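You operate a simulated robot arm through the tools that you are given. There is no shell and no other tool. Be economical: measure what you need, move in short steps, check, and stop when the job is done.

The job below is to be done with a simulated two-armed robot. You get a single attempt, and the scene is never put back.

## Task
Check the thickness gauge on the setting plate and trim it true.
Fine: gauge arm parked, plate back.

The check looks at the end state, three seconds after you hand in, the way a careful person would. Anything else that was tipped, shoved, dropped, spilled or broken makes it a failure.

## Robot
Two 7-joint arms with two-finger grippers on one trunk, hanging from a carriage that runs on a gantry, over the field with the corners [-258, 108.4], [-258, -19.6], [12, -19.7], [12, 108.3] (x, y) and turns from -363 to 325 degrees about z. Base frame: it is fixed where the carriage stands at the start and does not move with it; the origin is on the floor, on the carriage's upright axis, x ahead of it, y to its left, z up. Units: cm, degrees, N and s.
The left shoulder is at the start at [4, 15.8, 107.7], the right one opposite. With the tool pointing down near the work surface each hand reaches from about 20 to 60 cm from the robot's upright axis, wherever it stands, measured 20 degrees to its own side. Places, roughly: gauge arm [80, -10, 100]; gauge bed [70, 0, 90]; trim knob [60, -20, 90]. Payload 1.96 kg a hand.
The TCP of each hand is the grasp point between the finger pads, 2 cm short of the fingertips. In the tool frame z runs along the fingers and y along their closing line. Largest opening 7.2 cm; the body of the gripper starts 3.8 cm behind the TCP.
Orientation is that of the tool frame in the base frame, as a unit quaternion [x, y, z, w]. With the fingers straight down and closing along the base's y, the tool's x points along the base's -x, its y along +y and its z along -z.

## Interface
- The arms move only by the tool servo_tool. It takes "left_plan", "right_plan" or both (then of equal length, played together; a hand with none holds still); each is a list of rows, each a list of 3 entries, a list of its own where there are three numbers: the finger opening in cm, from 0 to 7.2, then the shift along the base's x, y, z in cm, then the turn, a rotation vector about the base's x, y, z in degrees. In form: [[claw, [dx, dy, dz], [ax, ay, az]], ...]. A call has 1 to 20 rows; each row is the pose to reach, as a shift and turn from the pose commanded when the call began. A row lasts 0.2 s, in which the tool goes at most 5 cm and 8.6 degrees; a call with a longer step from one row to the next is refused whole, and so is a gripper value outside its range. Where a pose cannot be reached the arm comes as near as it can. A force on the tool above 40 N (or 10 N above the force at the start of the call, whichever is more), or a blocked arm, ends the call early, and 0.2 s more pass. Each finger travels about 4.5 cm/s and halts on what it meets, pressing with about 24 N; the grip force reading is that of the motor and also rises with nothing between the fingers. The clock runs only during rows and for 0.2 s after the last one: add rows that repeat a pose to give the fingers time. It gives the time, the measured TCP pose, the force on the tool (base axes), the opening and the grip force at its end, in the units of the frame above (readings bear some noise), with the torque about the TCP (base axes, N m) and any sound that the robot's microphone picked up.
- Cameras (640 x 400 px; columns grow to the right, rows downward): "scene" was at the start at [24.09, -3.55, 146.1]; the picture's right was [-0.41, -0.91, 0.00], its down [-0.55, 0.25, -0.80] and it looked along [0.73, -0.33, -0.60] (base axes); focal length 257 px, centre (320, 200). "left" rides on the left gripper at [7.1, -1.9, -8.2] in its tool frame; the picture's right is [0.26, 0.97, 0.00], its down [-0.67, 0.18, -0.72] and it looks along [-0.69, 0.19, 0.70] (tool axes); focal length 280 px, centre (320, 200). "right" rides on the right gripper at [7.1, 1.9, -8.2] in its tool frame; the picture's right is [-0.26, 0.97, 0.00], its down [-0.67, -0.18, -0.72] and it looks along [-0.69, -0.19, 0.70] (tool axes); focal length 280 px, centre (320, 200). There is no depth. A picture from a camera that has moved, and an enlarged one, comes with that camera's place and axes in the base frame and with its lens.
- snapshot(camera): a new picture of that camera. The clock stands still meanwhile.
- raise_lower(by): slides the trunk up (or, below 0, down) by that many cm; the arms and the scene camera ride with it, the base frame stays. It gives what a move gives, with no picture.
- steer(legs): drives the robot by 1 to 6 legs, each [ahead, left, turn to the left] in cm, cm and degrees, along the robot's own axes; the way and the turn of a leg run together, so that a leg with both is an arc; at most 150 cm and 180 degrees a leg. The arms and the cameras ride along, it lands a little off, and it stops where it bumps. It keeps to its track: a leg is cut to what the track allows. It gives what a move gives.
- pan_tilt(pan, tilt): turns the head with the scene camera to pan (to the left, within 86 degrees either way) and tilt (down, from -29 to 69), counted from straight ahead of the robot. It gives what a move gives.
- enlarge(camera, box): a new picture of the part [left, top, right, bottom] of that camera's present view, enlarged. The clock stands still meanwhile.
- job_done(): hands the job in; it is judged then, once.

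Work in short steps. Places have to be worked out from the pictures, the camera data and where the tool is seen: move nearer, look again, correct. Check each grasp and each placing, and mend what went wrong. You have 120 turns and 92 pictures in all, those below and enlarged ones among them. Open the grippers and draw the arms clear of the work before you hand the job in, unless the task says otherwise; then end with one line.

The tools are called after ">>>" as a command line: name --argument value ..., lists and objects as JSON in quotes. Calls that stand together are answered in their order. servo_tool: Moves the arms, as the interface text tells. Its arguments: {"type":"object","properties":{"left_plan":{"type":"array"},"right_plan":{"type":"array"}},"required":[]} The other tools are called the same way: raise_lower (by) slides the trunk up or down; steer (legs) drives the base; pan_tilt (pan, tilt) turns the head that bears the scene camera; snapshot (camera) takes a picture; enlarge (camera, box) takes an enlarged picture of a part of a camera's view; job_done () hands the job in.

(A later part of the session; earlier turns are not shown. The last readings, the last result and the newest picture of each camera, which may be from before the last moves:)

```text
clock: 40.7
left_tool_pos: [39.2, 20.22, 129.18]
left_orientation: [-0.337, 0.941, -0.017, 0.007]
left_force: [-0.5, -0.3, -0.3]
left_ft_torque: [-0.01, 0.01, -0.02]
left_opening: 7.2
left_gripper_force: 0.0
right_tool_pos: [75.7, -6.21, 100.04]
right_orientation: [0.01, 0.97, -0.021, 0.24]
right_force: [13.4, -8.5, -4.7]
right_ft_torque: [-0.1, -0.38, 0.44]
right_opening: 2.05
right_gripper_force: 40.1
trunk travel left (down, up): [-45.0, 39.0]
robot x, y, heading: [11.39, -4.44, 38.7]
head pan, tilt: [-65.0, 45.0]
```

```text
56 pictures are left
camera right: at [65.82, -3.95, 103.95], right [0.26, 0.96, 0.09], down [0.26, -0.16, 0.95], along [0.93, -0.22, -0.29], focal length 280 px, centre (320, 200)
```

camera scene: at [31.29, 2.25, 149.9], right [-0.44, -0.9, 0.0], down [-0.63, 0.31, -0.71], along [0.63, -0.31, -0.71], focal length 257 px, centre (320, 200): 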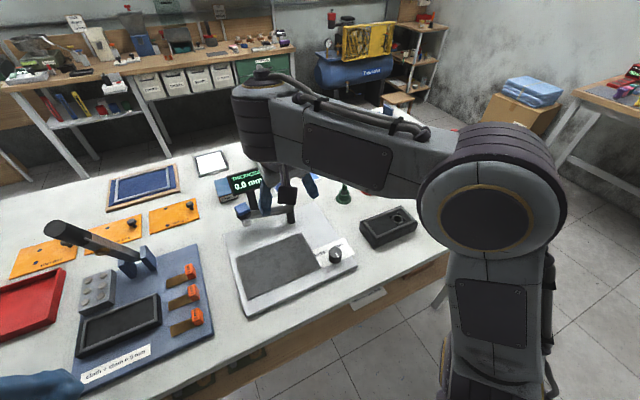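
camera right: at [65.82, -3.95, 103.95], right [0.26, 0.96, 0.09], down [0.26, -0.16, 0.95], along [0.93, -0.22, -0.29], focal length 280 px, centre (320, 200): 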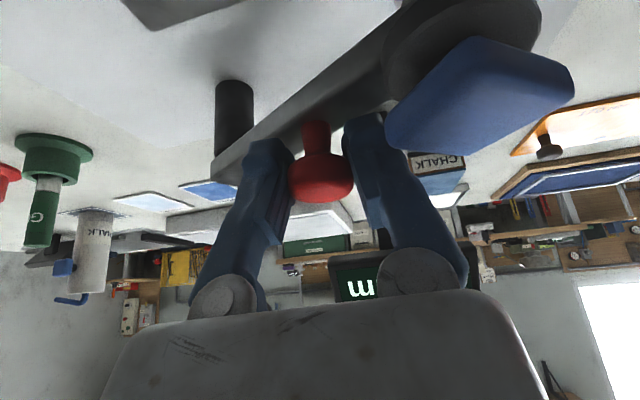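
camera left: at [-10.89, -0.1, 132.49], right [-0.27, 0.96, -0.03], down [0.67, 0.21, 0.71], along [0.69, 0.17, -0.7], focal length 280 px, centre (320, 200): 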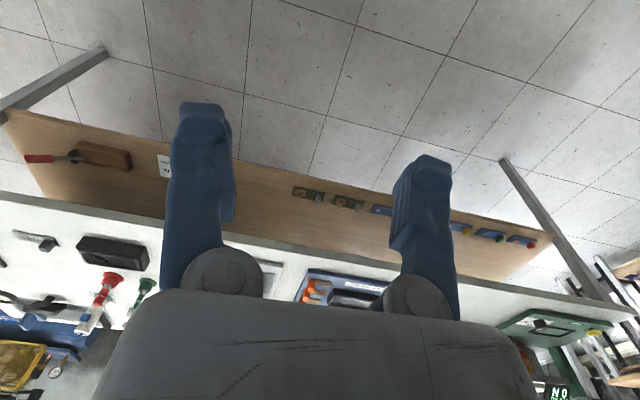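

Forces are lower. I continue the arc while yawing the tool along with the arm so the head keeps clear of the palm.

>>> servo_tool --right_plan '[[1.8, [-0.26, -0.25, 0], [0, 0, 4]], [1.8, [-0.51, -0.52, 0], [0, 0, 8]], [1.8, [-0.82, -0.78, 0], [0, 0, 12]], [1.8, [-1.12, -1.04, 0], [0, 0, 16]], [1.8, [-1.4, -1.34, 0], [0, 0, 20]], [1.8, [-1.64, -1.65, 0], [0, 0, 24]]]'

>>> snapshot --camera "right"

>>> enlarge --camera "scene" --box '[200, 140, 400, 300]'

```text
clock: 42.1
left_tool_pos: [39.15, 20.36, 129.2]
left_orientation: [-0.337, 0.941, -0.017, 0.006]
left_force: [0.3, 0.6, -0.9]
left_ft_torque: [-0.01, 0.0, -0.01]
left_opening: 7.18
left_gripper_force: 0.1
right_tool_pos: [73.99, -7.9, 100.02]
right_orientation: [-0.193, 0.951, 0.03, 0.238]
right_force: [-1.4, -4.7, 14.6]
right_ft_torque: [-0.03, 0.2, -0.26]
right_opening: 1.99
right_gripper_force: 39.7
trunk travel left (down, up): [-45.0, 39.0]
robot x, y, heading: [11.39, -3.98, 38.6]
head pan, tilt: [-65.0, 45.0]
```

```text
55 pictures are left
camera right: at [63.97, -9.83, 103.9], right [-0.16, 0.98, 0.09], down [0.3, -0.04, 0.95], along [0.94, 0.17, -0.29], focal length 280 px, centre (320, 200)
```

right: 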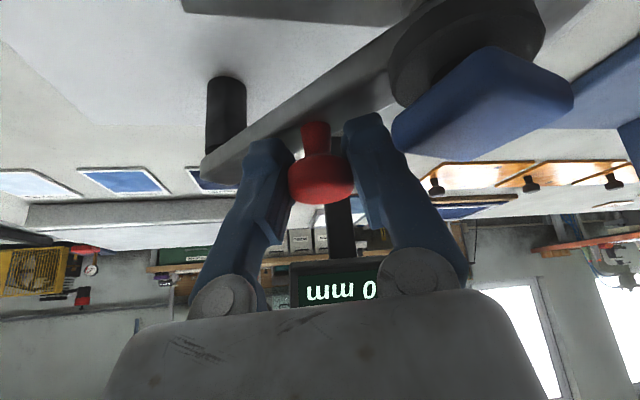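

```text
2.50 times, centred on (300, 220) of scene
camera zoom: at [31.35, 2.2, 149.93], right [-0.44, -0.9, 0.0], down [-0.63, 0.31, -0.71], along [0.63, -0.31, -0.71], focal length 642 px, centre (370, 150)
```

zoom: 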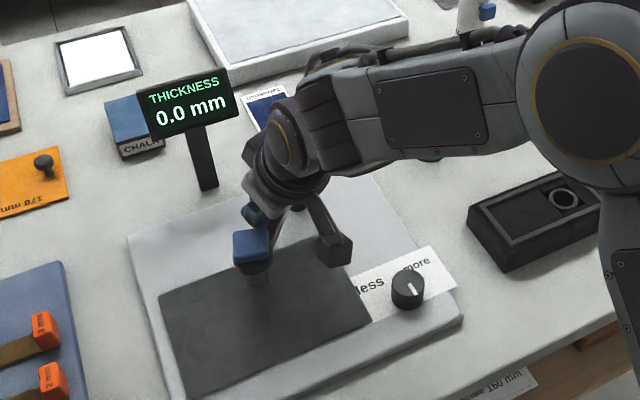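

The arm is at ~146° with the probe over the dark mat's corner, still reading 0.0. I refit the pivot to (79.1, −11.4), r 6.2, and continue to see whether there's a stop further on.

>>> servo_tool --right_plan '[[1.8, [-0.18, -0.56, 0.1], [0, 0, 4]], [1.8, [-0.41, -1.06, 0.1], [0, 0, 8]], [1.8, [-0.64, -1.54, 0.1], [0, 0, 12]], [1.8, [-0.81, -2.06, 0.1], [0, 0, 16]], [1.8, [-0.92, -2.58, 0.1], [0, 0, 20]]]'

>>> enlarge --camera "scene" --box '[200, 140, 400, 300]'

```text
clock: 43.3
left_tool_pos: [39.13, 20.78, 129.27]
left_orientation: [-0.338, 0.941, -0.013, 0.007]
left_force: [-0.3, -0.2, -0.1]
left_ft_torque: [0.01, 0.0, 0.0]
left_opening: 7.18
left_gripper_force: 0.1
right_tool_pos: [73.07, -9.61, 99.97]
right_orientation: [-0.357, 0.903, 0.073, 0.229]
right_force: [10.5, 25.7, -18.5]
right_ft_torque: [0.28, 0.13, -0.2]
right_opening: 2.01
right_gripper_force: 39.8
trunk travel left (down, up): [-45.0, 39.0]
robot x, y, heading: [11.34, -4.25, 38.7]
head pan, tilt: [-65.0, 45.0]
```

```text
2.50 times, centred on (300, 220) of scene
camera zoom: at [31.31, 2.59, 149.88], right [-0.44, -0.9, 0.0], down [-0.63, 0.32, -0.71], along [0.63, -0.31, -0.71], focal length 642 px, centre (370, 150)
```

zoom: 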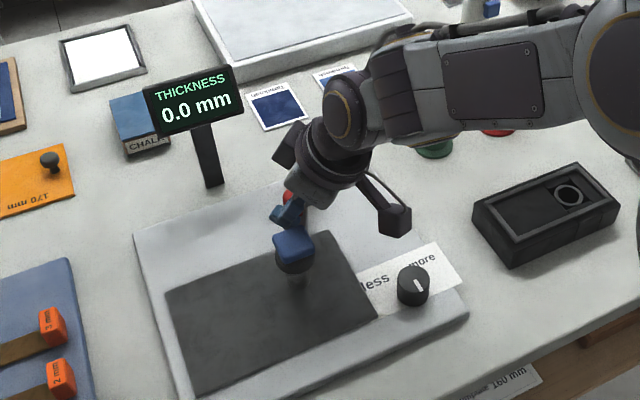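

A stop at ~163° (tangential ~27 N against further swing): that's the gauging position, with the probe near (67.2, −7.9). I release the knob, relieve, and back off along the tool axis, then look.

>>> servo_tool --right_plan '[[2.4, [0.1, 0.6, 0], [0, 0, 0]], [3.2, [0.1, 0.6, 0], [0, 0, 0]], [4, [0.1, 0.6, 0], [0, 0, 0]], [4, [0.1, 0.6, 0], [0, 0, 0]], [4, [-0.8, -0.1, 2.2], [0, 0, 0]], [4, [-2.2, -1.3, 5.5], [0, 0, 0]], [4, [-3.5, -2.3, 8.8], [0, 0, 0]], [4, [-5.5, -5.3, 11], [0, 0, 0]], [4, [-7.5, -8.3, 12], [0, 0, 0]], [4, [-7.5, -8.3, 12], [0, 0, 0]]]'

>>> snapshot --camera "right"

>>> enlarge --camera "scene" --box '[200, 140, 400, 300]'

```text
clock: 45.5
left_tool_pos: [39.16, 20.51, 129.19]
left_orientation: [-0.337, 0.941, -0.014, 0.007]
left_force: [-0.8, 0.4, 0.8]
left_ft_torque: [-0.02, 0.03, -0.01]
left_opening: 7.21
left_gripper_force: 0.0
right_tool_pos: [65.37, -18.5, 112.07]
right_orientation: [-0.354, 0.904, 0.07, 0.229]
right_force: [0.9, -0.2, 0.6]
right_ft_torque: [0.02, -0.02, 0.01]
right_opening: 3.99
right_gripper_force: 0.0
trunk travel left (down, up): [-45.0, 39.0]
robot x, y, heading: [11.25, -4.08, 38.5]
head pan, tilt: [-65.0, 45.0]
```

```text
52 pictures are left
camera right: at [56.62, -23.8, 116.04], right [-0.48, 0.87, 0.09], down [0.3, 0.07, 0.95], along [0.82, 0.48, -0.29], focal length 280 px, centre (320, 200)
```

right: 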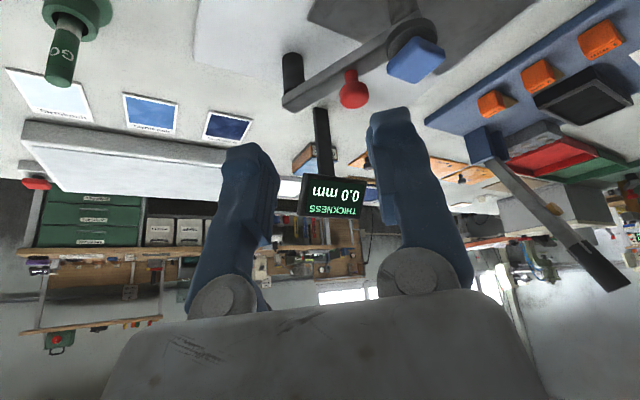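

```text
2.50 times, centred on (300, 220) of scene
camera zoom: at [31.29, 2.26, 149.9], right [-0.44, -0.9, 0.0], down [-0.63, 0.31, -0.71], along [0.63, -0.31, -0.71], focal length 642 px, centre (370, 150)
```

zoom: 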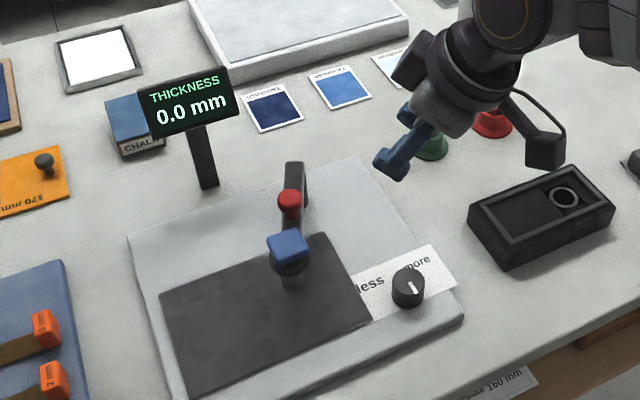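

Before bringing the plate, I want to see the probe-to-mat clearance from low. I lower the hand camera.

>>> servo_tool --right_plan '[[4, [-2, 0, -2], [0, 0, 0]], [4, [-5, -1, -5], [0, 0, 0]], [4, [-8, -2, -7], [0, 0, 0]], [4, [-8, -2, -9], [0, 0, 0]], [4, [-8, -2, -9], [0, 0, 0]]]'

>>> snapshot --camera "right"

```text
clock: 46.7
left_tool_pos: [39.09, 20.44, 129.12]
left_orientation: [-0.337, 0.941, -0.015, 0.007]
left_force: [0.3, -0.1, 0.7]
left_ft_torque: [0.03, -0.02, -0.03]
left_opening: 7.2
left_gripper_force: 0.0
right_tool_pos: [57.5, -20.48, 103.04]
right_orientation: [-0.354, 0.904, 0.07, 0.229]
right_force: [0.2, 0.6, 0.7]
right_ft_torque: [0.02, -0.02, -0.01]
right_opening: 4.0
right_gripper_force: 0.1
trunk travel left (down, up): [-45.0, 39.0]
robot x, y, heading: [11.58, -4.34, 38.7]
head pan, tilt: [-65.0, 45.0]
```

```text
50 pictures are left
camera right: at [48.64, -25.83, 106.93], right [-0.48, 0.87, 0.09], down [0.3, 0.07, 0.95], along [0.82, 0.48, -0.29], focal length 280 px, centre (320, 200)
```

right: 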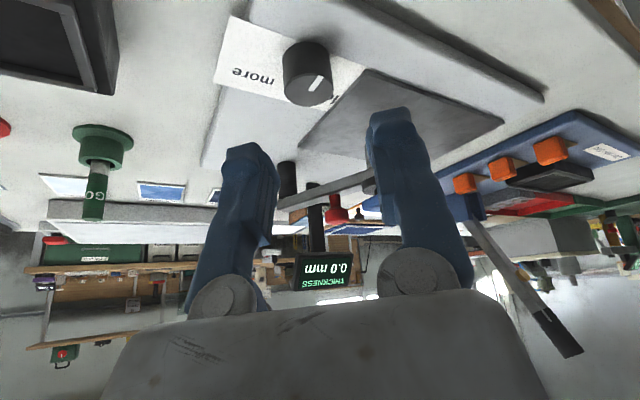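

>>> servo_tool --right_plan '[[5.5, [0, -1, 0], [0, 0, 0]], [7.2, [0, -2, 0], [0, 0, -4]], [7.2, [0, -2, 0], [0, 0, -4]]]'

>>> enlarge --camera "right" --box '[260, 60, 460, 200]'

```text
clock: 47.5
left_tool_pos: [39.07, 20.49, 129.07]
left_orientation: [-0.337, 0.941, -0.014, 0.006]
left_force: [0.0, 0.6, 0.3]
left_ft_torque: [0.01, -0.01, -0.01]
left_opening: 7.19
left_gripper_force: 0.1
right_tool_pos: [57.47, -22.55, 103.07]
right_orientation: [-0.323, 0.916, 0.062, 0.232]
right_force: [-0.1, 0.2, -0.4]
right_ft_torque: [0.02, -0.02, 0.0]
right_opening: 7.2
right_gripper_force: 0.0
trunk travel left (down, up): [-45.0, 39.0]
robot x, y, heading: [11.44, -4.22, 38.8]
head pan, tilt: [-65.0, 45.0]
```

```text
2.86 times, centred on (360, 130) of right
camera zoom: at [48.34, -27.24, 106.97], right [-0.42, 0.9, 0.09], down [0.3, 0.05, 0.95], along [0.86, 0.43, -0.29], focal length 801 px, centre (206, 400)
```

zoom: 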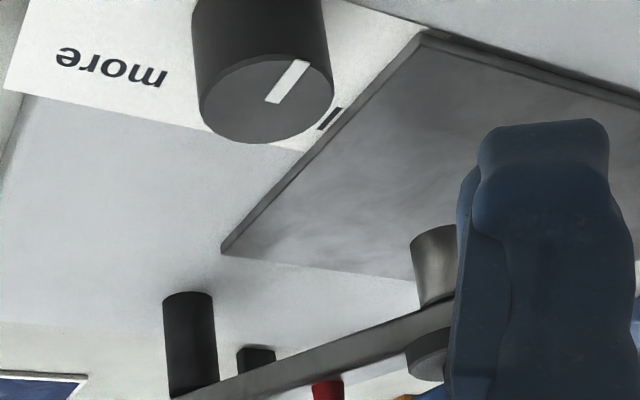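

There's roughly a centimetre-plus of gap between probe and mat, and the knob pointer is visible. Now fetch the plate: raise the hand, then drive to (12, −19), heading ~20.

>>> servo_tool --right_plan '[[5, [-2, 0, 4], [0, 0, 0]], [5, [-4, 0, 8], [0, 0, 0]], [5, [-5, 0, 13], [0, 0, 0]], [5, [-5, 0, 13], [0, 0, 0]]]'

>>> steer --legs '[[-9, -11.5, 0], [0, 0, -19]]'

>>> pan_tilt --pan -55 --tilt 45

>>> snapshot --camera "right"

```text
refused: row 3 steps farther than a row can; nothing moved
```

```text
clock: 49.9
left_tool_pos: [45.75, -4.35, 129.06]
left_orientation: [-0.178, 0.984, -0.015, 0.003]
left_force: [-0.7, -0.1, 0.3]
left_ft_torque: [-0.03, 0.05, 0.03]
left_opening: 7.2
left_gripper_force: 0.0
right_tool_pos: [49.12, -51.14, 103.07]
right_orientation: [-0.168, 0.956, 0.023, 0.238]
right_force: [0.3, 0.1, 0.4]
right_ft_torque: [0.0, 0.01, -0.03]
right_opening: 7.22
right_gripper_force: 0.1
trunk travel left (down, up): [-45.0, 39.0]
robot x, y, heading: [11.31, -18.59, 19.7]
head pan, tilt: [-65.0, 45.0]
```

```text
clock: 50.6
left_tool_pos: [45.61, -4.4, 129.14]
left_orientation: [-0.178, 0.984, -0.016, 0.004]
left_force: [-0.4, 0.3, 0.0]
left_ft_torque: [0.02, 0.03, 0.05]
left_opening: 7.21
left_gripper_force: 0.1
right_tool_pos: [49.13, -51.04, 102.85]
right_orientation: [-0.168, 0.956, 0.023, 0.238]
right_force: [0.3, -0.2, -0.2]
right_ft_torque: [-0.02, 0.02, -0.02]
right_opening: 7.19
right_gripper_force: 0.0
trunk travel left (down, up): [-45.0, 39.0]
robot x, y, heading: [11.6, -18.86, 19.8]
head pan, tilt: [-55.0, 45.0]
```

```text
48 pictures are left
camera right: at [38.99, -52.51, 106.97], right [-0.1, 0.99, 0.09], down [0.3, -0.05, 0.95], along [0.95, 0.13, -0.29], focal length 280 px, centre (320, 200)
```

right: 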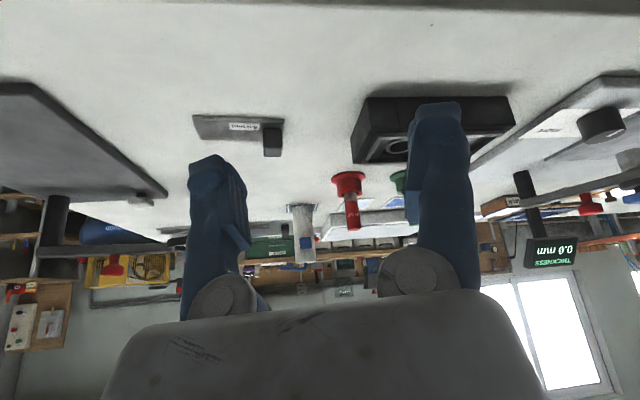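

The drive went with the hand at z 103, but nothing was touched. The handle block is at ~(66, −53). Now yaw the tool back to world-aligned while raising.

>>> servo_tool --right_plan '[[5, [1, 0, 2.5], [0, 0, -6]], [5, [3, -0.5, 5], [0, 0, -12]], [5, [5, -1, 7.5], [0, 0, -19.5]], [5, [7, -1.5, 9], [0, 0, -19.5]], [5, [7, -1.5, 9], [0, 0, -19.5]]]'

>>> servo_tool --right_plan '[[5, [2, 0, 0], [0, 7, 0]], [5, [4, 0, 0], [0, 14, 0]], [5, [5.5, 0, -0.5], [0, 21, 0]], [5, [6.5, 0, -1], [0, 27.5, 0]], [5, [6.5, 0, -1], [0, 27.5, 0]]]'

>>> snapshot --camera "right"

```text
clock: 51.8
left_tool_pos: [45.62, -4.46, 129.09]
left_orientation: [-0.178, 0.984, -0.016, 0.004]
left_force: [0.5, -0.5, 0.8]
left_ft_torque: [-0.01, -0.01, 0.0]
left_opening: 7.17
left_gripper_force: 0.1
right_tool_pos: [55.93, -52.49, 112.09]
right_orientation: [-0.004, 0.971, -0.017, 0.238]
right_force: [0.5, -0.2, 0.1]
right_ft_torque: [-0.01, -0.01, 0.0]
right_opening: 4.98
right_gripper_force: 0.0
trunk travel left (down, up): [-45.0, 39.0]
robot x, y, heading: [11.11, -18.48, 19.7]
head pan, tilt: [-55.0, 45.0]
```

```text
clock: 53.0
left_tool_pos: [45.67, -4.42, 129.14]
left_orientation: [-0.178, 0.984, -0.016, 0.003]
left_force: [0.0, 1.1, 0.2]
left_ft_torque: [0.01, 0.04, -0.01]
left_opening: 7.2
left_gripper_force: 0.2
right_tool_pos: [62.55, -52.37, 110.98]
right_orientation: [-0.008, 1.0, -0.015, 0.001]
right_force: [0.3, -0.4, -0.3]
right_ft_torque: [-0.04, 0.01, 0.02]
right_opening: 5.0
right_gripper_force: 0.1
trunk travel left (down, up): [-45.0, 39.0]
robot x, y, heading: [11.61, -18.5, 19.7]
head pan, tilt: [-55.0, 45.0]
```

```text
47 pictures are left
camera right: at [55.48, -50.48, 119.14], right [0.25, 0.97, -0.03], down [0.68, -0.15, 0.72], along [0.69, -0.2, -0.69], focal length 280 px, centre (320, 200)
```

right: 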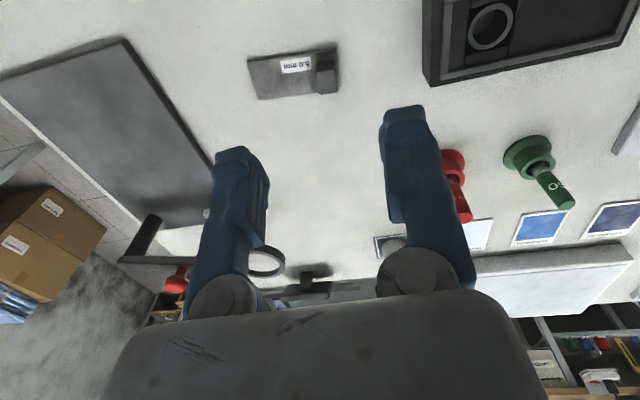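

>>> enlarge --camera "right" --box '[230, 20, 370, 110]'

```text
4.44 times, centred on (300, 65) of right
camera zoom: at [55.48, -50.48, 119.14], right [0.25, 0.97, -0.03], down [0.68, -0.15, 0.72], along [0.69, -0.2, -0.69], focal length 1246 px, centre (409, 800)
```

zoom: 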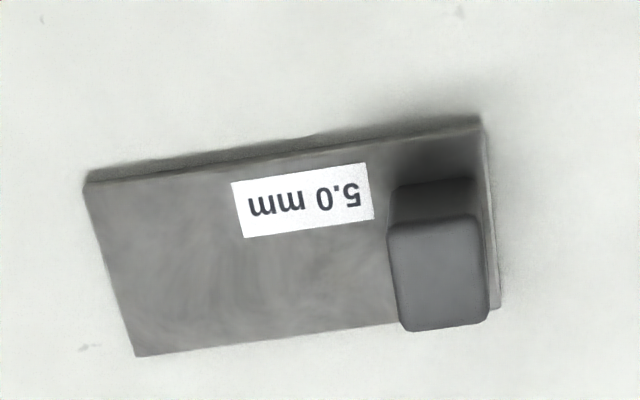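

Plate: 8.8×4 cm, yawed ≈ −5.5°, corners ≈ (63.4,−60.8), (64.3,−52.2), (67.4,−61.4), (68.3,−52.6); block center ≈ (66.45, −53.45), top z ≈ 92.45. Align above it and descend to z≈96.

>>> servo_tool --right_plan '[[4.4, [1, -0.3, -3], [0, 0, -2]], [4.4, [2, -0.6, -6], [0, 0, -4]], [4.4, [3, -0.9, -9], [0, 0, -5.5]], [4.4, [3.9, -1.08, -12], [0, 0, -5.5]], [4.4, [3.9, -1.08, -15], [0, 0, -5.5]], [4.4, [3.9, -1.08, -15], [0, 0, -5.5]]]'

>>> snapshot --camera "right"

```text
clock: 54.4
left_tool_pos: [45.75, -4.43, 129.17]
left_orientation: [-0.178, 0.984, -0.016, 0.003]
left_force: [0.1, -0.3, 0.9]
left_ft_torque: [0.01, -0.03, 0.02]
left_opening: 7.21
left_gripper_force: 0.0
right_tool_pos: [66.64, -53.65, 95.89]
right_orientation: [0.04, 0.999, -0.016, 0.0]
right_force: [0.3, 0.3, -0.5]
right_ft_torque: [0.02, 0.01, 0.01]
right_opening: 4.39
right_gripper_force: 0.2
trunk travel left (down, up): [-45.0, 39.0]
robot x, y, heading: [11.13, -18.33, 19.6]
head pan, tilt: [-55.0, 45.0]
```

```text
45 pictures are left
camera right: at [59.74, -51.01, 104.02], right [0.34, 0.94, -0.03], down [0.66, -0.21, 0.72], along [0.67, -0.26, -0.69], focal length 280 px, centre (320, 200)
```

right: 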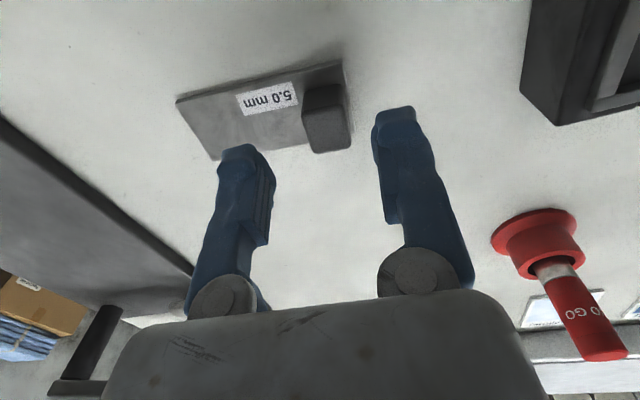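

Well aligned (block at 66.57, −53.41). Descend to z≈92.9 and close.

>>> servo_tool --right_plan '[[4.4, [0, 0.2, -1.5], [0, 0, 0]], [4.4, [0, 0.2, -2.8], [0, 0, 0]], [4.4, [0, 0.2, -2.8], [0, 0, 0]], [3, [0, 0.2, -2.8], [0, 0, 0]], [1.5, [0, 0.2, -2.8], [0, 0, 0]], [1.2, [0, 0.2, -2.8], [0, 0, 0]], [1.2, [0, 0.2, -2.8], [0, 0, 0]]]'

```text
clock: 56.0
left_tool_pos: [45.62, -4.48, 129.11]
left_orientation: [-0.178, 0.984, -0.016, 0.003]
left_force: [0.1, 0.6, 0.1]
left_ft_torque: [0.02, 0.01, -0.03]
left_opening: 7.2
left_gripper_force: 0.0
right_tool_pos: [66.57, -53.52, 93.29]
right_orientation: [0.041, 0.999, -0.016, -0.001]
right_force: [0.8, 0.0, 0.1]
right_ft_torque: [-0.01, 0.0, -0.03]
right_opening: 1.87
right_gripper_force: 24.2
trunk travel left (down, up): [-45.0, 39.0]
robot x, y, heading: [11.65, -18.44, 19.7]
head pan, tilt: [-55.0, 45.0]
```

Gripped the block (1.87 cm, 24 N) at TCP (66.57, −53.52, 93.2), which I note as the return pose. Lift.

>>> servo_tool --right_plan '[[1.2, [0, 0, 1], [0, 0, 0]], [1.2, [0, 0, 3], [0, 0, 0]], [1.2, [0, 0, 6], [0, 0, 0]], [1.2, [0, 0, 9], [0, 0, 0]], [1.2, [0, 0, 9], [0, 0, 0]]]'

>>> snapshot --camera "right"

```text
clock: 57.2
left_tool_pos: [45.74, -4.45, 129.12]
left_orientation: [-0.178, 0.984, -0.016, 0.003]
left_force: [-0.4, -0.8, 0.4]
left_ft_torque: [0.01, -0.01, 0.04]
left_opening: 7.19
left_gripper_force: 0.1
right_tool_pos: [66.54, -53.39, 102.38]
right_orientation: [0.04, 0.999, -0.015, 0.001]
right_force: [0.0, 0.4, -1.4]
right_ft_torque: [0.03, 0.03, -0.02]
right_opening: 1.89
right_gripper_force: 24.3
trunk travel left (down, up): [-45.0, 39.0]
robot x, y, heading: [11.58, -18.7, 19.8]
head pan, tilt: [-55.0, 45.0]
```

```text
44 pictures are left
camera right: at [59.71, -50.78, 110.44], right [0.34, 0.94, -0.03], down [0.66, -0.21, 0.72], along [0.67, -0.26, -0.69], focal length 280 px, centre (320, 200)
```

right: 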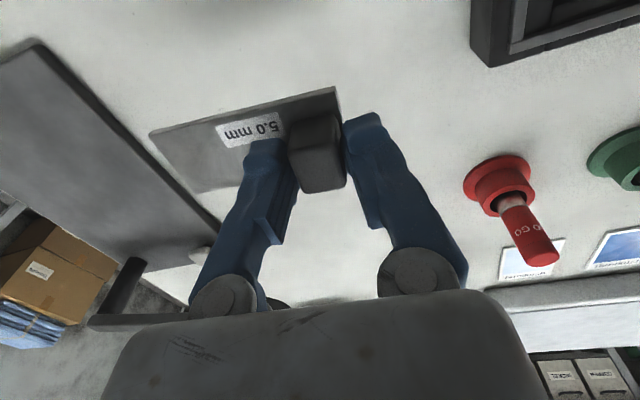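

Holding well. Raise to z≈112 and drive back to the gauge stance (shift +14 y, heading ~38).

>>> servo_tool --right_plan '[[1.2, [0, 0, 4], [0, 0, 0]], [1.2, [-1, 0, 8], [0, 0, 0]], [1.2, [-2, 0, 11], [0, 0, 0]], [1.2, [-2, 0, 11], [0, 0, 0]]]'

>>> steer --legs '[[5, 13.5, 0], [0, 0, 19]]'

>>> pan_tilt --pan -45 --tilt 45

>>> snapshot --camera "scene"

```text
clock: 58.2
left_tool_pos: [45.65, -4.27, 129.12]
left_orientation: [-0.178, 0.984, -0.015, 0.003]
left_force: [-0.2, 0.0, -0.3]
left_ft_torque: [0.01, -0.01, 0.01]
left_opening: 7.23
left_gripper_force: 0.1
right_tool_pos: [64.49, -53.54, 113.3]
right_orientation: [0.041, 0.999, -0.015, 0.001]
right_force: [0.7, 0.4, -0.7]
right_ft_torque: [0.02, -0.01, -0.01]
right_opening: 1.92
right_gripper_force: 24.3
trunk travel left (down, up): [-45.0, 39.0]
robot x, y, heading: [11.17, -18.54, 19.6]
head pan, tilt: [-55.0, 45.0]
```

```text
clock: 60.6
left_tool_pos: [39.67, 20.14, 129.12]
left_orientation: [-0.332, 0.943, -0.015, 0.005]
left_force: [-0.9, 0.8, 0.1]
left_ft_torque: [-0.01, 0.01, -0.03]
left_opening: 7.21
left_gripper_force: 0.1
right_tool_pos: [73.14, -20.58, 113.21]
right_orientation: [-0.121, 0.993, -0.015, 0.003]
right_force: [-0.2, 0.1, -0.9]
right_ft_torque: [0.04, -0.05, 0.03]
right_opening: 1.89
right_gripper_force: 24.7
trunk travel left (down, up): [-45.0, 39.0]
robot x, y, heading: [11.81, -4.32, 38.2]
head pan, tilt: [-55.0, 45.0]
```

```text
clock: 61.3
left_tool_pos: [39.7, 20.2, 129.16]
left_orientation: [-0.333, 0.943, -0.015, 0.006]
left_force: [0.1, 0.6, -0.5]
left_ft_torque: [0.0, 0.01, 0.0]
left_opening: 7.22
left_gripper_force: 0.0
right_tool_pos: [73.08, -20.49, 113.03]
right_orientation: [-0.12, 0.993, -0.016, 0.002]
right_force: [-0.5, 0.2, -0.9]
right_ft_torque: [0.01, 0.0, 0.01]
right_opening: 1.91
right_gripper_force: 23.9
trunk travel left (down, up): [-45.0, 39.0]
robot x, y, heading: [11.81, -4.07, 37.9]
head pan, tilt: [-45.0, 45.0]
```

```text
43 pictures are left
camera scene: at [32.49, 4.73, 149.9], right [-0.12, -0.99, 0.0], down [-0.7, 0.09, -0.71], along [0.7, -0.09, -0.71], focal length 257 px, centre (320, 200)
```

scene: 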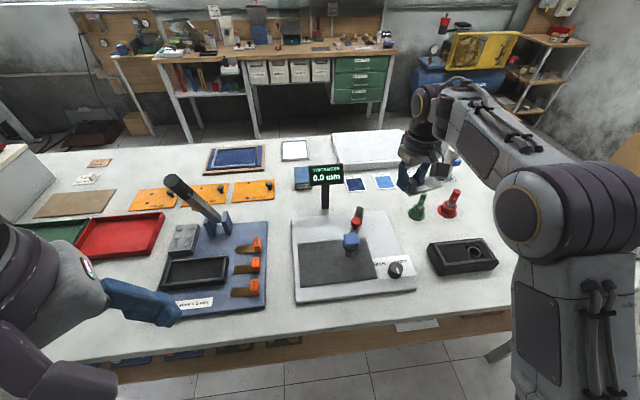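

The view is now clear of the arm. Enlarge the gauge to locate the probe, and move the plate over to the +y side at height, yaw squared.

>>> servo_tool --right_plan '[[1.2, [-2, 4, 0], [0, 0, -4]], [1.2, [-4, 8, 0], [0, 0, -8]], [1.2, [-5, 12, 0], [0, 0, -13.8]], [1.2, [-5, 16, 0], [0, 0, -13.8]], [1.2, [-5, 20, 0], [0, 0, -13.8]], [1.2, [-5, 24, 0], [0, 0, -13.8]], [1.2, [-5, 28, 0], [0, 0, -13.8]], [1.2, [-5, 28, 0], [0, 0, -13.8]]]'

>>> enlarge --camera "scene" --box '[280, 150, 440, 310]'

>>> snapshot --camera "right"

```text
clock: 63.1
left_tool_pos: [39.77, 20.25, 129.06]
left_orientation: [-0.333, 0.943, -0.016, 0.007]
left_force: [0.1, 0.1, 0.6]
left_ft_torque: [0.02, 0.03, 0.0]
left_opening: 7.23
left_gripper_force: 0.0
right_tool_pos: [67.94, 7.45, 113.38]
right_orientation: [0.0, 1.0, -0.016, 0.0]
right_force: [-0.1, -0.6, -1.0]
right_ft_torque: [0.0, 0.01, -0.01]
right_opening: 1.91
right_gripper_force: 24.3
trunk travel left (down, up): [-45.0, 39.0]
robot x, y, heading: [11.52, -4.25, 38.1]
head pan, tilt: [-45.0, 45.0]
```

```text
2.50 times, centred on (360, 230) of scene
camera zoom: at [32.49, 4.72, 149.9], right [-0.12, -0.99, 0.0], down [-0.7, 0.08, -0.71], along [0.7, -0.08, -0.71], focal length 642 px, centre (220, 125)
```

zoom: 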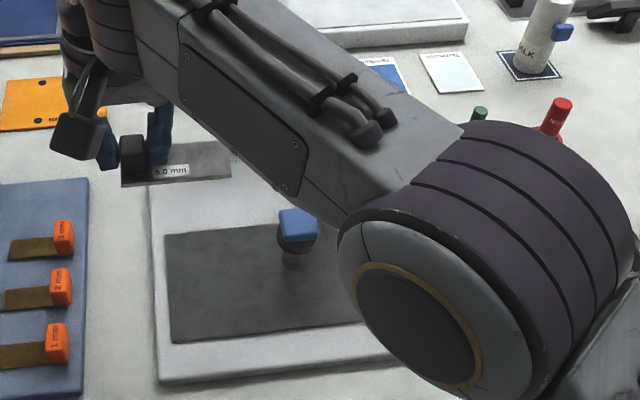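

```text
41 pictures are left
camera right: at [60.95, 9.59, 121.43], right [0.26, 0.96, -0.03], down [0.67, -0.16, 0.72], along [0.69, -0.21, -0.69], focal length 280 px, centre (320, 200)
```

right: 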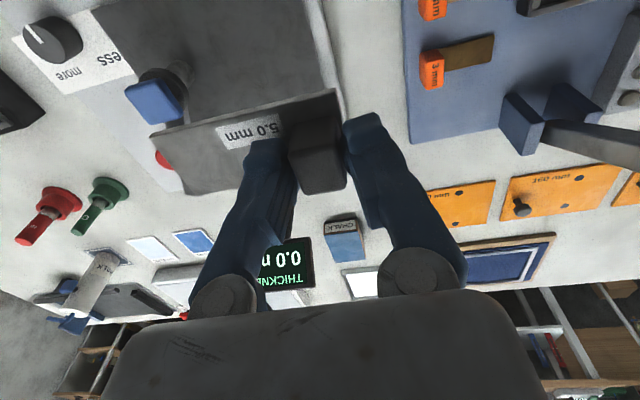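

Probe is at (67.8, −6.8); mat top z≈91.7, spanning x 61–73.6, y −12…6. The plate is at x 67.9, y 7.4, with its tail over the mat. Lower here to near the mat.

>>> servo_tool --right_plan '[[1.2, [0, 0, -4], [0, 0, 0]], [1.2, [0, 0, -8], [0, 0, 0]], [1.2, [0, 0, -12], [0, 0, 0]], [1.2, [0, 0, -15], [0, 0, 0]], [1.2, [0, 0, -17], [0, 0, 0]], [1.2, [0, 0, -17], [0, 0, 0]]]'

>>> snapshot --camera "right"

>>> enlarge --camera "scene" --box '[280, 190, 400, 310]'

```text
clock: 64.5
left_tool_pos: [39.67, 20.14, 129.17]
left_orientation: [-0.333, 0.943, -0.014, 0.006]
left_force: [0.0, -0.2, 0.2]
left_ft_torque: [0.02, 0.0, -0.01]
left_opening: 7.2
left_gripper_force: 0.0
right_tool_pos: [68.12, 7.38, 96.32]
right_orientation: [0.0, 1.0, -0.016, 0.001]
right_force: [0.8, 1.3, -0.7]
right_ft_torque: [0.04, -0.03, -0.02]
right_opening: 1.9
right_gripper_force: 24.6
trunk travel left (down, up): [-45.0, 39.0]
robot x, y, heading: [11.62, -4.42, 37.7]
head pan, tilt: [-45.0, 45.0]
```

```text
40 pictures are left
camera right: at [61.01, 9.5, 104.44], right [0.26, 0.96, -0.03], down [0.67, -0.16, 0.72], along [0.69, -0.21, -0.69], focal length 280 px, centre (320, 200)
```

right: 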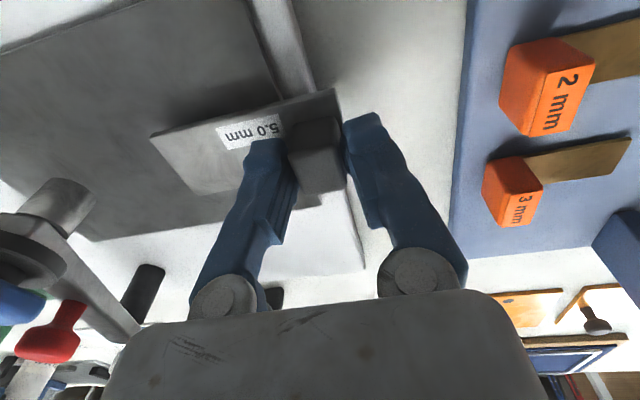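

```text
3.33 times, centred on (340, 250) of scene
camera zoom: at [32.49, 4.73, 149.9], right [-0.12, -0.99, 0.0], down [-0.7, 0.08, -0.71], along [0.7, -0.08, -0.71], focal length 856 px, centre (253, 33)
```

zoom: 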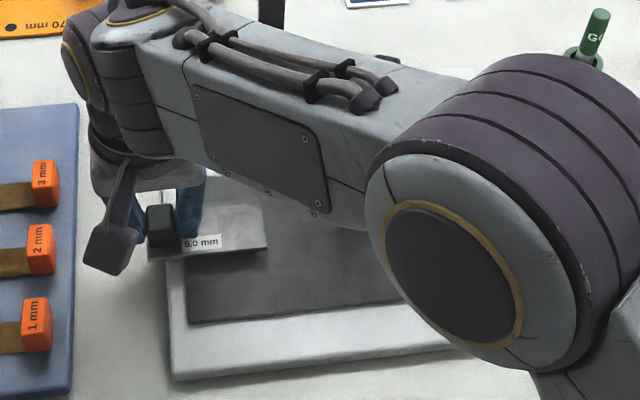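

Probe bottom ≈ z 93.7. Now lower slowly to feel the mat.

>>> servo_tool --right_plan '[[1.2, [0, 0, -0.4], [0, 0, 0]], [1.2, [0, 0, -0.8], [0, 0, 0]], [1.2, [0, 0, -1.1], [0, 0, 0]], [1.2, [0, 0, -1.1], [0, 0, 0]]]'

```text
clock: 65.5
left_tool_pos: [39.64, 20.22, 129.26]
left_orientation: [-0.333, 0.943, -0.015, 0.006]
left_force: [0.4, 0.3, 0.2]
left_ft_torque: [-0.03, 0.02, 0.02]
left_opening: 7.22
left_gripper_force: 0.1
right_tool_pos: [68.09, 7.54, 95.23]
right_orientation: [0.0, 1.0, -0.015, 0.0]
right_force: [-2.9, 0.0, 6.8]
right_ft_torque: [-0.12, 0.13, -0.03]
right_opening: 1.89
right_gripper_force: 24.3
trunk travel left (down, up): [-45.0, 39.0]
robot x, y, heading: [11.71, -4.08, 38.1]
head pan, tilt: [-45.0, 45.0]
```

Touched the mat at TCP z≈95.2. Raise 0.25 and slide the plate in −y by 8 cm under the probe.

>>> servo_tool --right_plan '[[1.2, [0, 0, 0.35], [0, 0, 0]], [1.2, [-0.1, -1.5, 0.35], [0, 0, 0]], [1.2, [-0.1, -3, 0.35], [0, 0, 0]], [1.2, [-0.1, -4.5, 0.35], [0, 0, 0]], [1.2, [-0.1, -6, 0.35], [0, 0, 0]], [1.2, [-0.1, -7, 0.35], [0, 0, 0]], [1.2, [-0.1, -7.95, 0.35], [0, 0, 0]], [1.2, [-0.1, -7.95, 0.35], [0, 0, 0]]]'

>>> snapshot --camera "right"

>>> enlarge --camera "scene" --box '[280, 150, 440, 310]'

```text
clock: 67.3
left_tool_pos: [39.6, 20.13, 129.18]
left_orientation: [-0.333, 0.943, -0.016, 0.006]
left_force: [-0.4, 0.1, -1.3]
left_ft_torque: [0.04, -0.01, 0.02]
left_opening: 7.18
left_gripper_force: 0.0
right_tool_pos: [67.89, -0.61, 95.46]
right_orientation: [-0.001, 1.0, -0.016, 0.001]
right_force: [0.4, -0.1, -1.7]
right_ft_torque: [-0.01, 0.0, 0.0]
right_opening: 1.9
right_gripper_force: 24.1
trunk travel left (down, up): [-45.0, 39.0]
robot x, y, heading: [11.56, -4.0, 37.8]
head pan, tilt: [-45.0, 45.0]
```

```text
38 pictures are left
camera right: at [60.86, 1.54, 103.61], right [0.26, 0.96, -0.03], down [0.67, -0.16, 0.72], along [0.69, -0.21, -0.69], focal length 280 px, centre (320, 200)
```

right: 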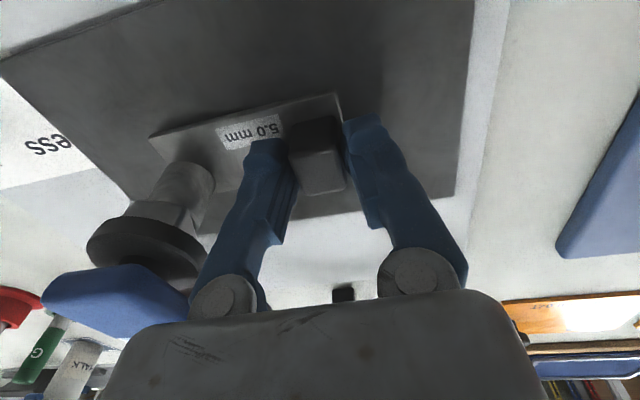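

```text
2.50 times, centred on (360, 230) of scene
camera zoom: at [32.49, 4.73, 149.9], right [-0.12, -0.99, 0.0], down [-0.7, 0.08, -0.71], along [0.7, -0.08, -0.71], focal length 642 px, centre (220, 125)
```

zoom: 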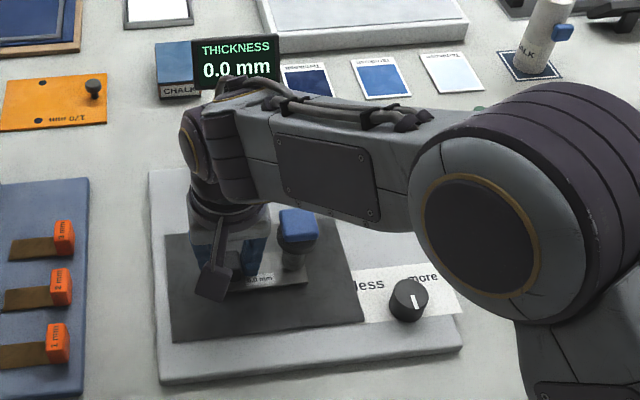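

The plate is beneath the probe. Lower it onto the mat, release, and back straight up.

>>> servo_tool --right_plan '[[1.2, [0, 0, -0.2], [0, 0, 0]], [1.2, [0, 0, -0.35], [0, 0, 0]], [2.2, [0, 0, -0.3], [0, 0, 0]], [3.4, [0, 0, -0.3], [0, 0, 0]], [3.4, [0, 0, -0.3], [0, 0, 0]], [3.4, [-0.3, 0.2, 2], [0, 0, 0]], [3.4, [-0.5, 0.5, 5], [0, 0, 0]], [3.4, [-1, 2, 9], [0, 0, 0]], [3.4, [-4, 2, 12], [0, 0, 0]], [3.4, [-4, 2, 12], [0, 0, 0]]]'

>>> snapshot --camera "right"

>>> enlarge --camera "scene" --box '[280, 150, 440, 310]'

```text
clock: 69.5
left_tool_pos: [39.67, 20.26, 129.1]
left_orientation: [-0.333, 0.943, -0.016, 0.006]
left_force: [-0.1, 0.2, -0.3]
left_ft_torque: [0.01, -0.01, -0.02]
left_opening: 7.19
left_gripper_force: 0.1
right_tool_pos: [63.9, 1.46, 107.52]
right_orientation: [0.0, 1.0, -0.016, 0.001]
right_force: [-0.2, -0.4, 0.0]
right_ft_torque: [0.02, -0.02, -0.02]
right_opening: 3.37
right_gripper_force: 0.1
trunk travel left (down, up): [-45.0, 39.0]
robot x, y, heading: [11.71, -4.35, 37.9]
head pan, tilt: [-45.0, 45.0]
```

```text
36 pictures are left
camera right: at [56.85, 3.55, 115.59], right [0.26, 0.96, -0.03], down [0.67, -0.16, 0.72], along [0.69, -0.21, -0.69], focal length 280 px, centre (320, 200)
```

right: 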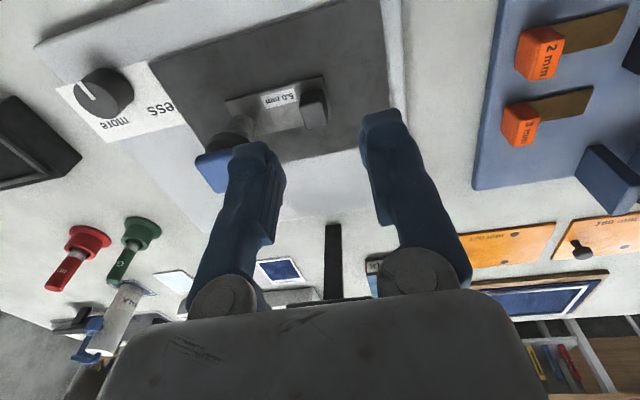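

```text
2.50 times, centred on (360, 230) of scene
camera zoom: at [32.5, 4.73, 149.9], right [-0.12, -0.99, 0.0], down [-0.7, 0.08, -0.71], along [0.7, -0.08, -0.71], focal length 642 px, centre (220, 125)
```

zoom: 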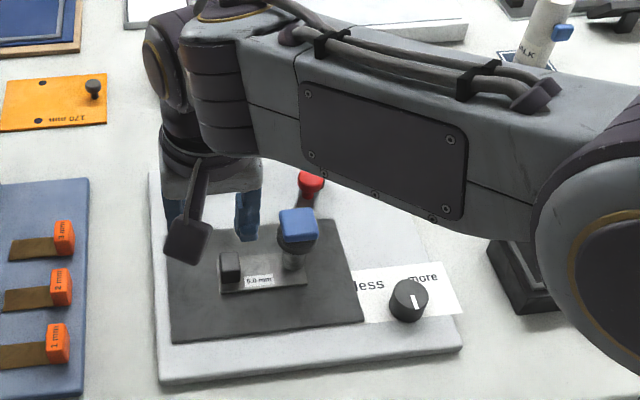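

The probe is now above the plate. The blue cap looks like a push-button for the spindle; I'll bring closed fingers above it and check the display.

>>> servo_tool --right_plan '[[2, [1, -2, 0], [0, 0, 0]], [0.5, [2, -4, 0], [0, 0, 0]], [0, [3, -6.5, -1], [0, 0, 0]], [0, [3.9, -8.3, -2.5], [0, 0, 0]], [0, [3.9, -8.3, -3.5], [0, 0, 0]], [0, [3.9, -8.3, -3.5], [0, 0, 0]]]'

>>> snapshot --camera "right"

>>> enlarge --camera "scene" --box '[280, 150, 440, 310]'

```text
clock: 70.9
left_tool_pos: [39.74, 20.15, 129.17]
left_orientation: [-0.333, 0.943, -0.015, 0.006]
left_force: [-0.7, -0.9, -1.2]
left_ft_torque: [-0.01, -0.02, 0.03]
left_opening: 7.24
left_gripper_force: 0.1
right_tool_pos: [68.0, -6.85, 104.03]
right_orientation: [0.0, 1.0, -0.016, 0.001]
right_force: [0.4, -0.4, 0.4]
right_ft_torque: [0.03, 0.02, -0.02]
right_opening: 0.01
right_gripper_force: 23.6
trunk travel left (down, up): [-45.0, 39.0]
robot x, y, heading: [11.74, -4.19, 38.0]
head pan, tilt: [-45.0, 45.0]
```

```text
34 pictures are left
camera right: at [60.91, -4.67, 112.13], right [0.26, 0.96, -0.03], down [0.67, -0.16, 0.72], along [0.69, -0.21, -0.69], focal length 280 px, centre (320, 200)
```

right: 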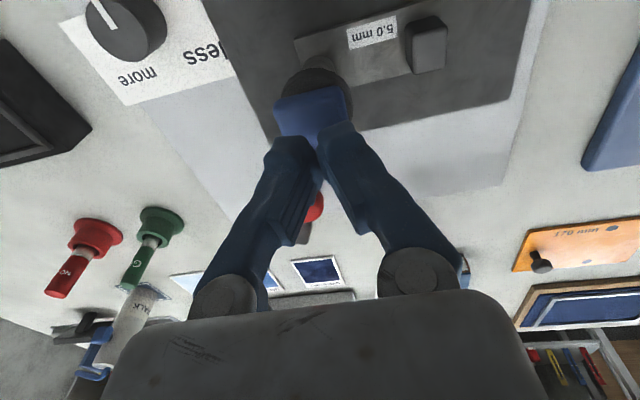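

```text
2.50 times, centred on (360, 230) of scene
camera zoom: at [32.49, 4.73, 149.9], right [-0.12, -0.99, 0.0], down [-0.7, 0.08, -0.71], along [0.7, -0.08, -0.71], focal length 642 px, centre (220, 125)
```

zoom: 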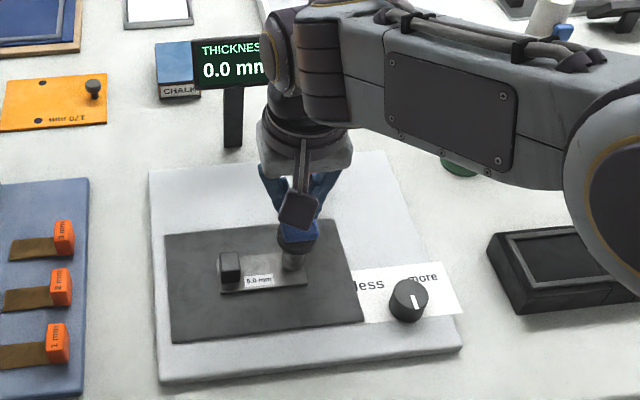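

Display still 0.0 and readable. Press down on the cap gradually (shift x −0.5).

>>> servo_tool --right_plan '[[0, [-0.6, -0.1, -0.5], [0, 0, 0]], [0, [-0.6, -0.1, -1], [0, 0, 0]], [0, [-0.6, -0.1, -1.5], [0, 0, 0]], [0, [-0.6, -0.1, -2], [0, 0, 0]], [0, [-0.6, -0.1, -2.3], [0, 0, 0]]]'

>>> enlarge --camera "scene" --box '[280, 150, 440, 310]'

```text
clock: 72.1
left_tool_pos: [39.79, 20.16, 129.32]
left_orientation: [-0.333, 0.943, -0.015, 0.006]
left_force: [-0.1, -0.2, -0.4]
left_ft_torque: [0.0, 0.01, 0.01]
left_opening: 7.22
left_gripper_force: 0.0
right_tool_pos: [67.26, -6.9, 101.74]
right_orientation: [0.001, 1.0, -0.016, 0.001]
right_force: [0.1, -0.4, 1.1]
right_ft_torque: [0.01, 0.0, 0.0]
right_opening: 0.01
right_gripper_force: 23.8
trunk travel left (down, up): [-45.0, 39.0]
robot x, y, heading: [11.41, -4.29, 38.3]
head pan, tilt: [-45.0, 45.0]
heard: click
```

```text
2.50 times, centred on (360, 230) of scene
camera zoom: at [32.51, 4.72, 149.91], right [-0.12, -0.99, 0.0], down [-0.7, 0.08, -0.71], along [0.7, -0.08, -0.71], focal length 642 px, centre (220, 125)
```

zoom: 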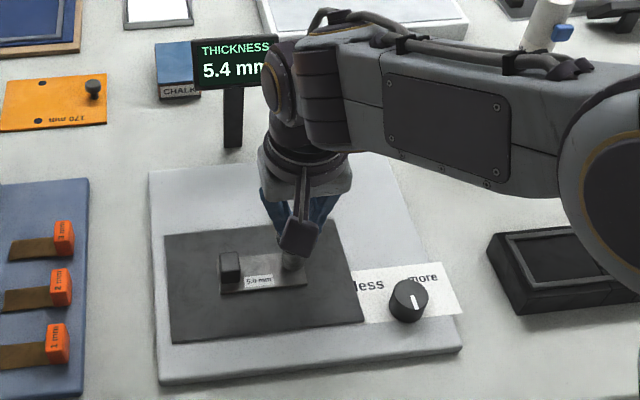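

Pressed: a click, and the display shows 5.4 mm on the 5.0 mm plate, so it must be trimmed toward "less" by 0.4. Retract and go look at the trim knob at about (62.5, −17.3), top z≈94.

>>> servo_tool --right_plan '[[0, [0, 0, 2.5], [0, 0, 0]], [1, [0, 0, 5], [0, 0, 0]], [3, [-1.5, -3, 6], [0, 0, 0]], [4, [-3, -6, 6], [0, 0, 0]], [5.5, [-4.8, -9, 6], [0, 0, 0]], [5.5, [-5.5, -10.4, 6], [0, 0, 0]], [5.5, [-5.5, -10.4, 6], [0, 0, 0]]]'

>>> snapshot --camera "right"

>>> enlarge --camera "scene" --box '[280, 150, 440, 310]'

```text
clock: 73.7
left_tool_pos: [39.66, 20.17, 129.21]
left_orientation: [-0.333, 0.943, -0.015, 0.006]
left_force: [-0.5, 0.3, -0.3]
left_ft_torque: [-0.03, 0.02, 0.0]
left_opening: 7.21
left_gripper_force: 0.1
right_tool_pos: [61.65, -17.22, 107.7]
right_orientation: [-0.001, 1.0, -0.016, 0.002]
right_force: [-1.3, 1.2, -0.6]
right_ft_torque: [0.0, -0.02, -0.01]
right_opening: 5.49
right_gripper_force: 0.0
trunk travel left (down, up): [-45.0, 39.0]
robot x, y, heading: [12.01, -4.23, 38.2]
head pan, tilt: [-45.0, 45.0]
```

```text
31 pictures are left
camera right: at [54.68, -15.09, 115.88], right [0.26, 0.96, -0.03], down [0.67, -0.16, 0.72], along [0.69, -0.21, -0.69], focal length 280 px, centre (320, 200)
```

right: 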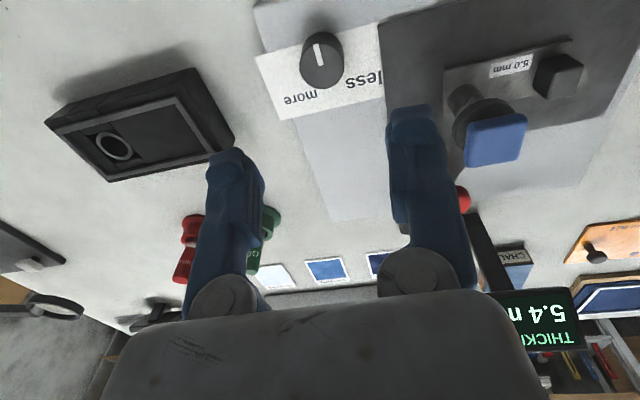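

```text
2.50 times, centred on (360, 230) of scene
camera zoom: at [32.5, 4.73, 149.9], right [-0.12, -0.99, 0.0], down [-0.7, 0.08, -0.71], along [0.7, -0.08, -0.71], focal length 642 px, centre (220, 125)
```

zoom: 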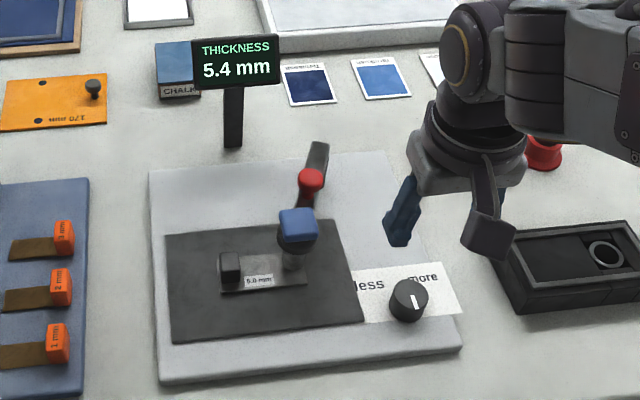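

Reading stays 5.4. Knob center ≈ (62.7, −17.4). Descend over it with 5.5 cm opening and grip it.

>>> servo_tool --right_plan '[[5.5, [0.5, -0.1, -4], [0, 0, 0]], [5.5, [1.05, -0.2, -8], [0, 0, 0]], [5.5, [1.05, -0.2, -11], [0, 0, 0]], [5.5, [1.05, -0.2, -13], [0, 0, 0]], [5.5, [1.05, -0.2, -13], [0, 0, 0]], [4.2, [1.05, -0.2, -13], [0, 0, 0]], [3, [1.05, -0.2, -13], [0, 0, 0]], [2.6, [1.05, -0.2, -13], [0, 0, 0]], [2.6, [1.05, -0.2, -13], [0, 0, 0]]]'

>>> snapshot --camera "right"

```text
clock: 75.7
left_tool_pos: [39.62, 20.13, 129.06]
left_orientation: [-0.333, 0.943, -0.016, 0.007]
left_force: [0.2, 0.0, -0.3]
left_ft_torque: [0.02, 0.02, 0.03]
left_opening: 7.17
left_gripper_force: 0.1
right_tool_pos: [62.7, -17.58, 94.55]
right_orientation: [0.001, 1.0, -0.016, 0.001]
right_force: [2.8, -0.7, -8.8]
right_ft_torque: [0.06, -0.03, -0.01]
right_opening: 3.22
right_gripper_force: 39.7
trunk travel left (down, up): [-45.0, 39.0]
robot x, y, heading: [11.85, -3.92, 38.2]
head pan, tilt: [-45.0, 45.0]
```

```text
29 pictures are left
camera right: at [55.61, -15.53, 102.68], right [0.26, 0.96, -0.03], down [0.67, -0.16, 0.72], along [0.69, -0.21, -0.69], focal length 280 px, centre (320, 200)
```

right: 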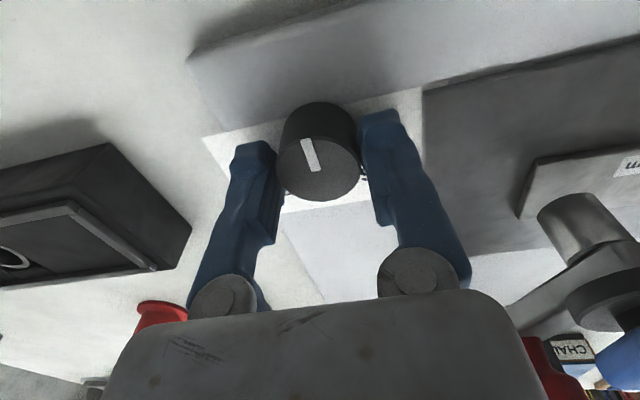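

Knob gripped (3.22 cm). Turn 16° counterclockwise as a trial and watch the display.

>>> servo_tool --right_plan '[[2.6, [0, 0, 0], [0, 0, 4]], [2.6, [0, 0, 0], [0, 0, 8]], [2.6, [0, 0, 0], [0, 0, 12]], [2.6, [0, 0, 0], [0, 0, 16]], [2.6, [0, 0, 0], [0, 0, 16]]]'

>>> enlarge --camera "scene" --box '[280, 150, 440, 310]'

```text
clock: 76.9
left_tool_pos: [39.61, 20.19, 129.09]
left_orientation: [-0.333, 0.943, -0.015, 0.005]
left_force: [-0.1, 0.6, 0.5]
left_ft_torque: [0.0, -0.01, -0.01]
left_opening: 7.2
left_gripper_force: 0.1
right_tool_pos: [62.76, -17.61, 94.46]
right_orientation: [-0.14, 0.99, -0.015, 0.001]
right_force: [-1.5, -2.3, -9.0]
right_ft_torque: [0.02, 0.29, -0.01]
right_opening: 3.22
right_gripper_force: 40.1
trunk travel left (down, up): [-45.0, 39.0]
robot x, y, heading: [11.74, -4.17, 38.0]
head pan, tilt: [-45.0, 45.0]
```

```text
2.50 times, centred on (360, 230) of scene
camera zoom: at [32.43, 4.71, 149.89], right [-0.12, -0.99, 0.0], down [-0.7, 0.08, -0.71], along [0.7, -0.09, -0.71], focal length 642 px, centre (220, 125)
```

zoom: 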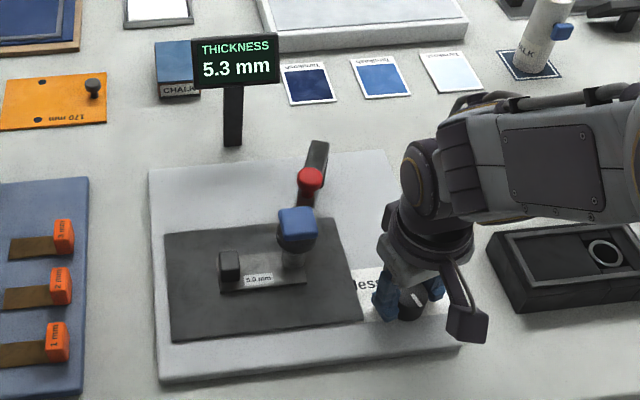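

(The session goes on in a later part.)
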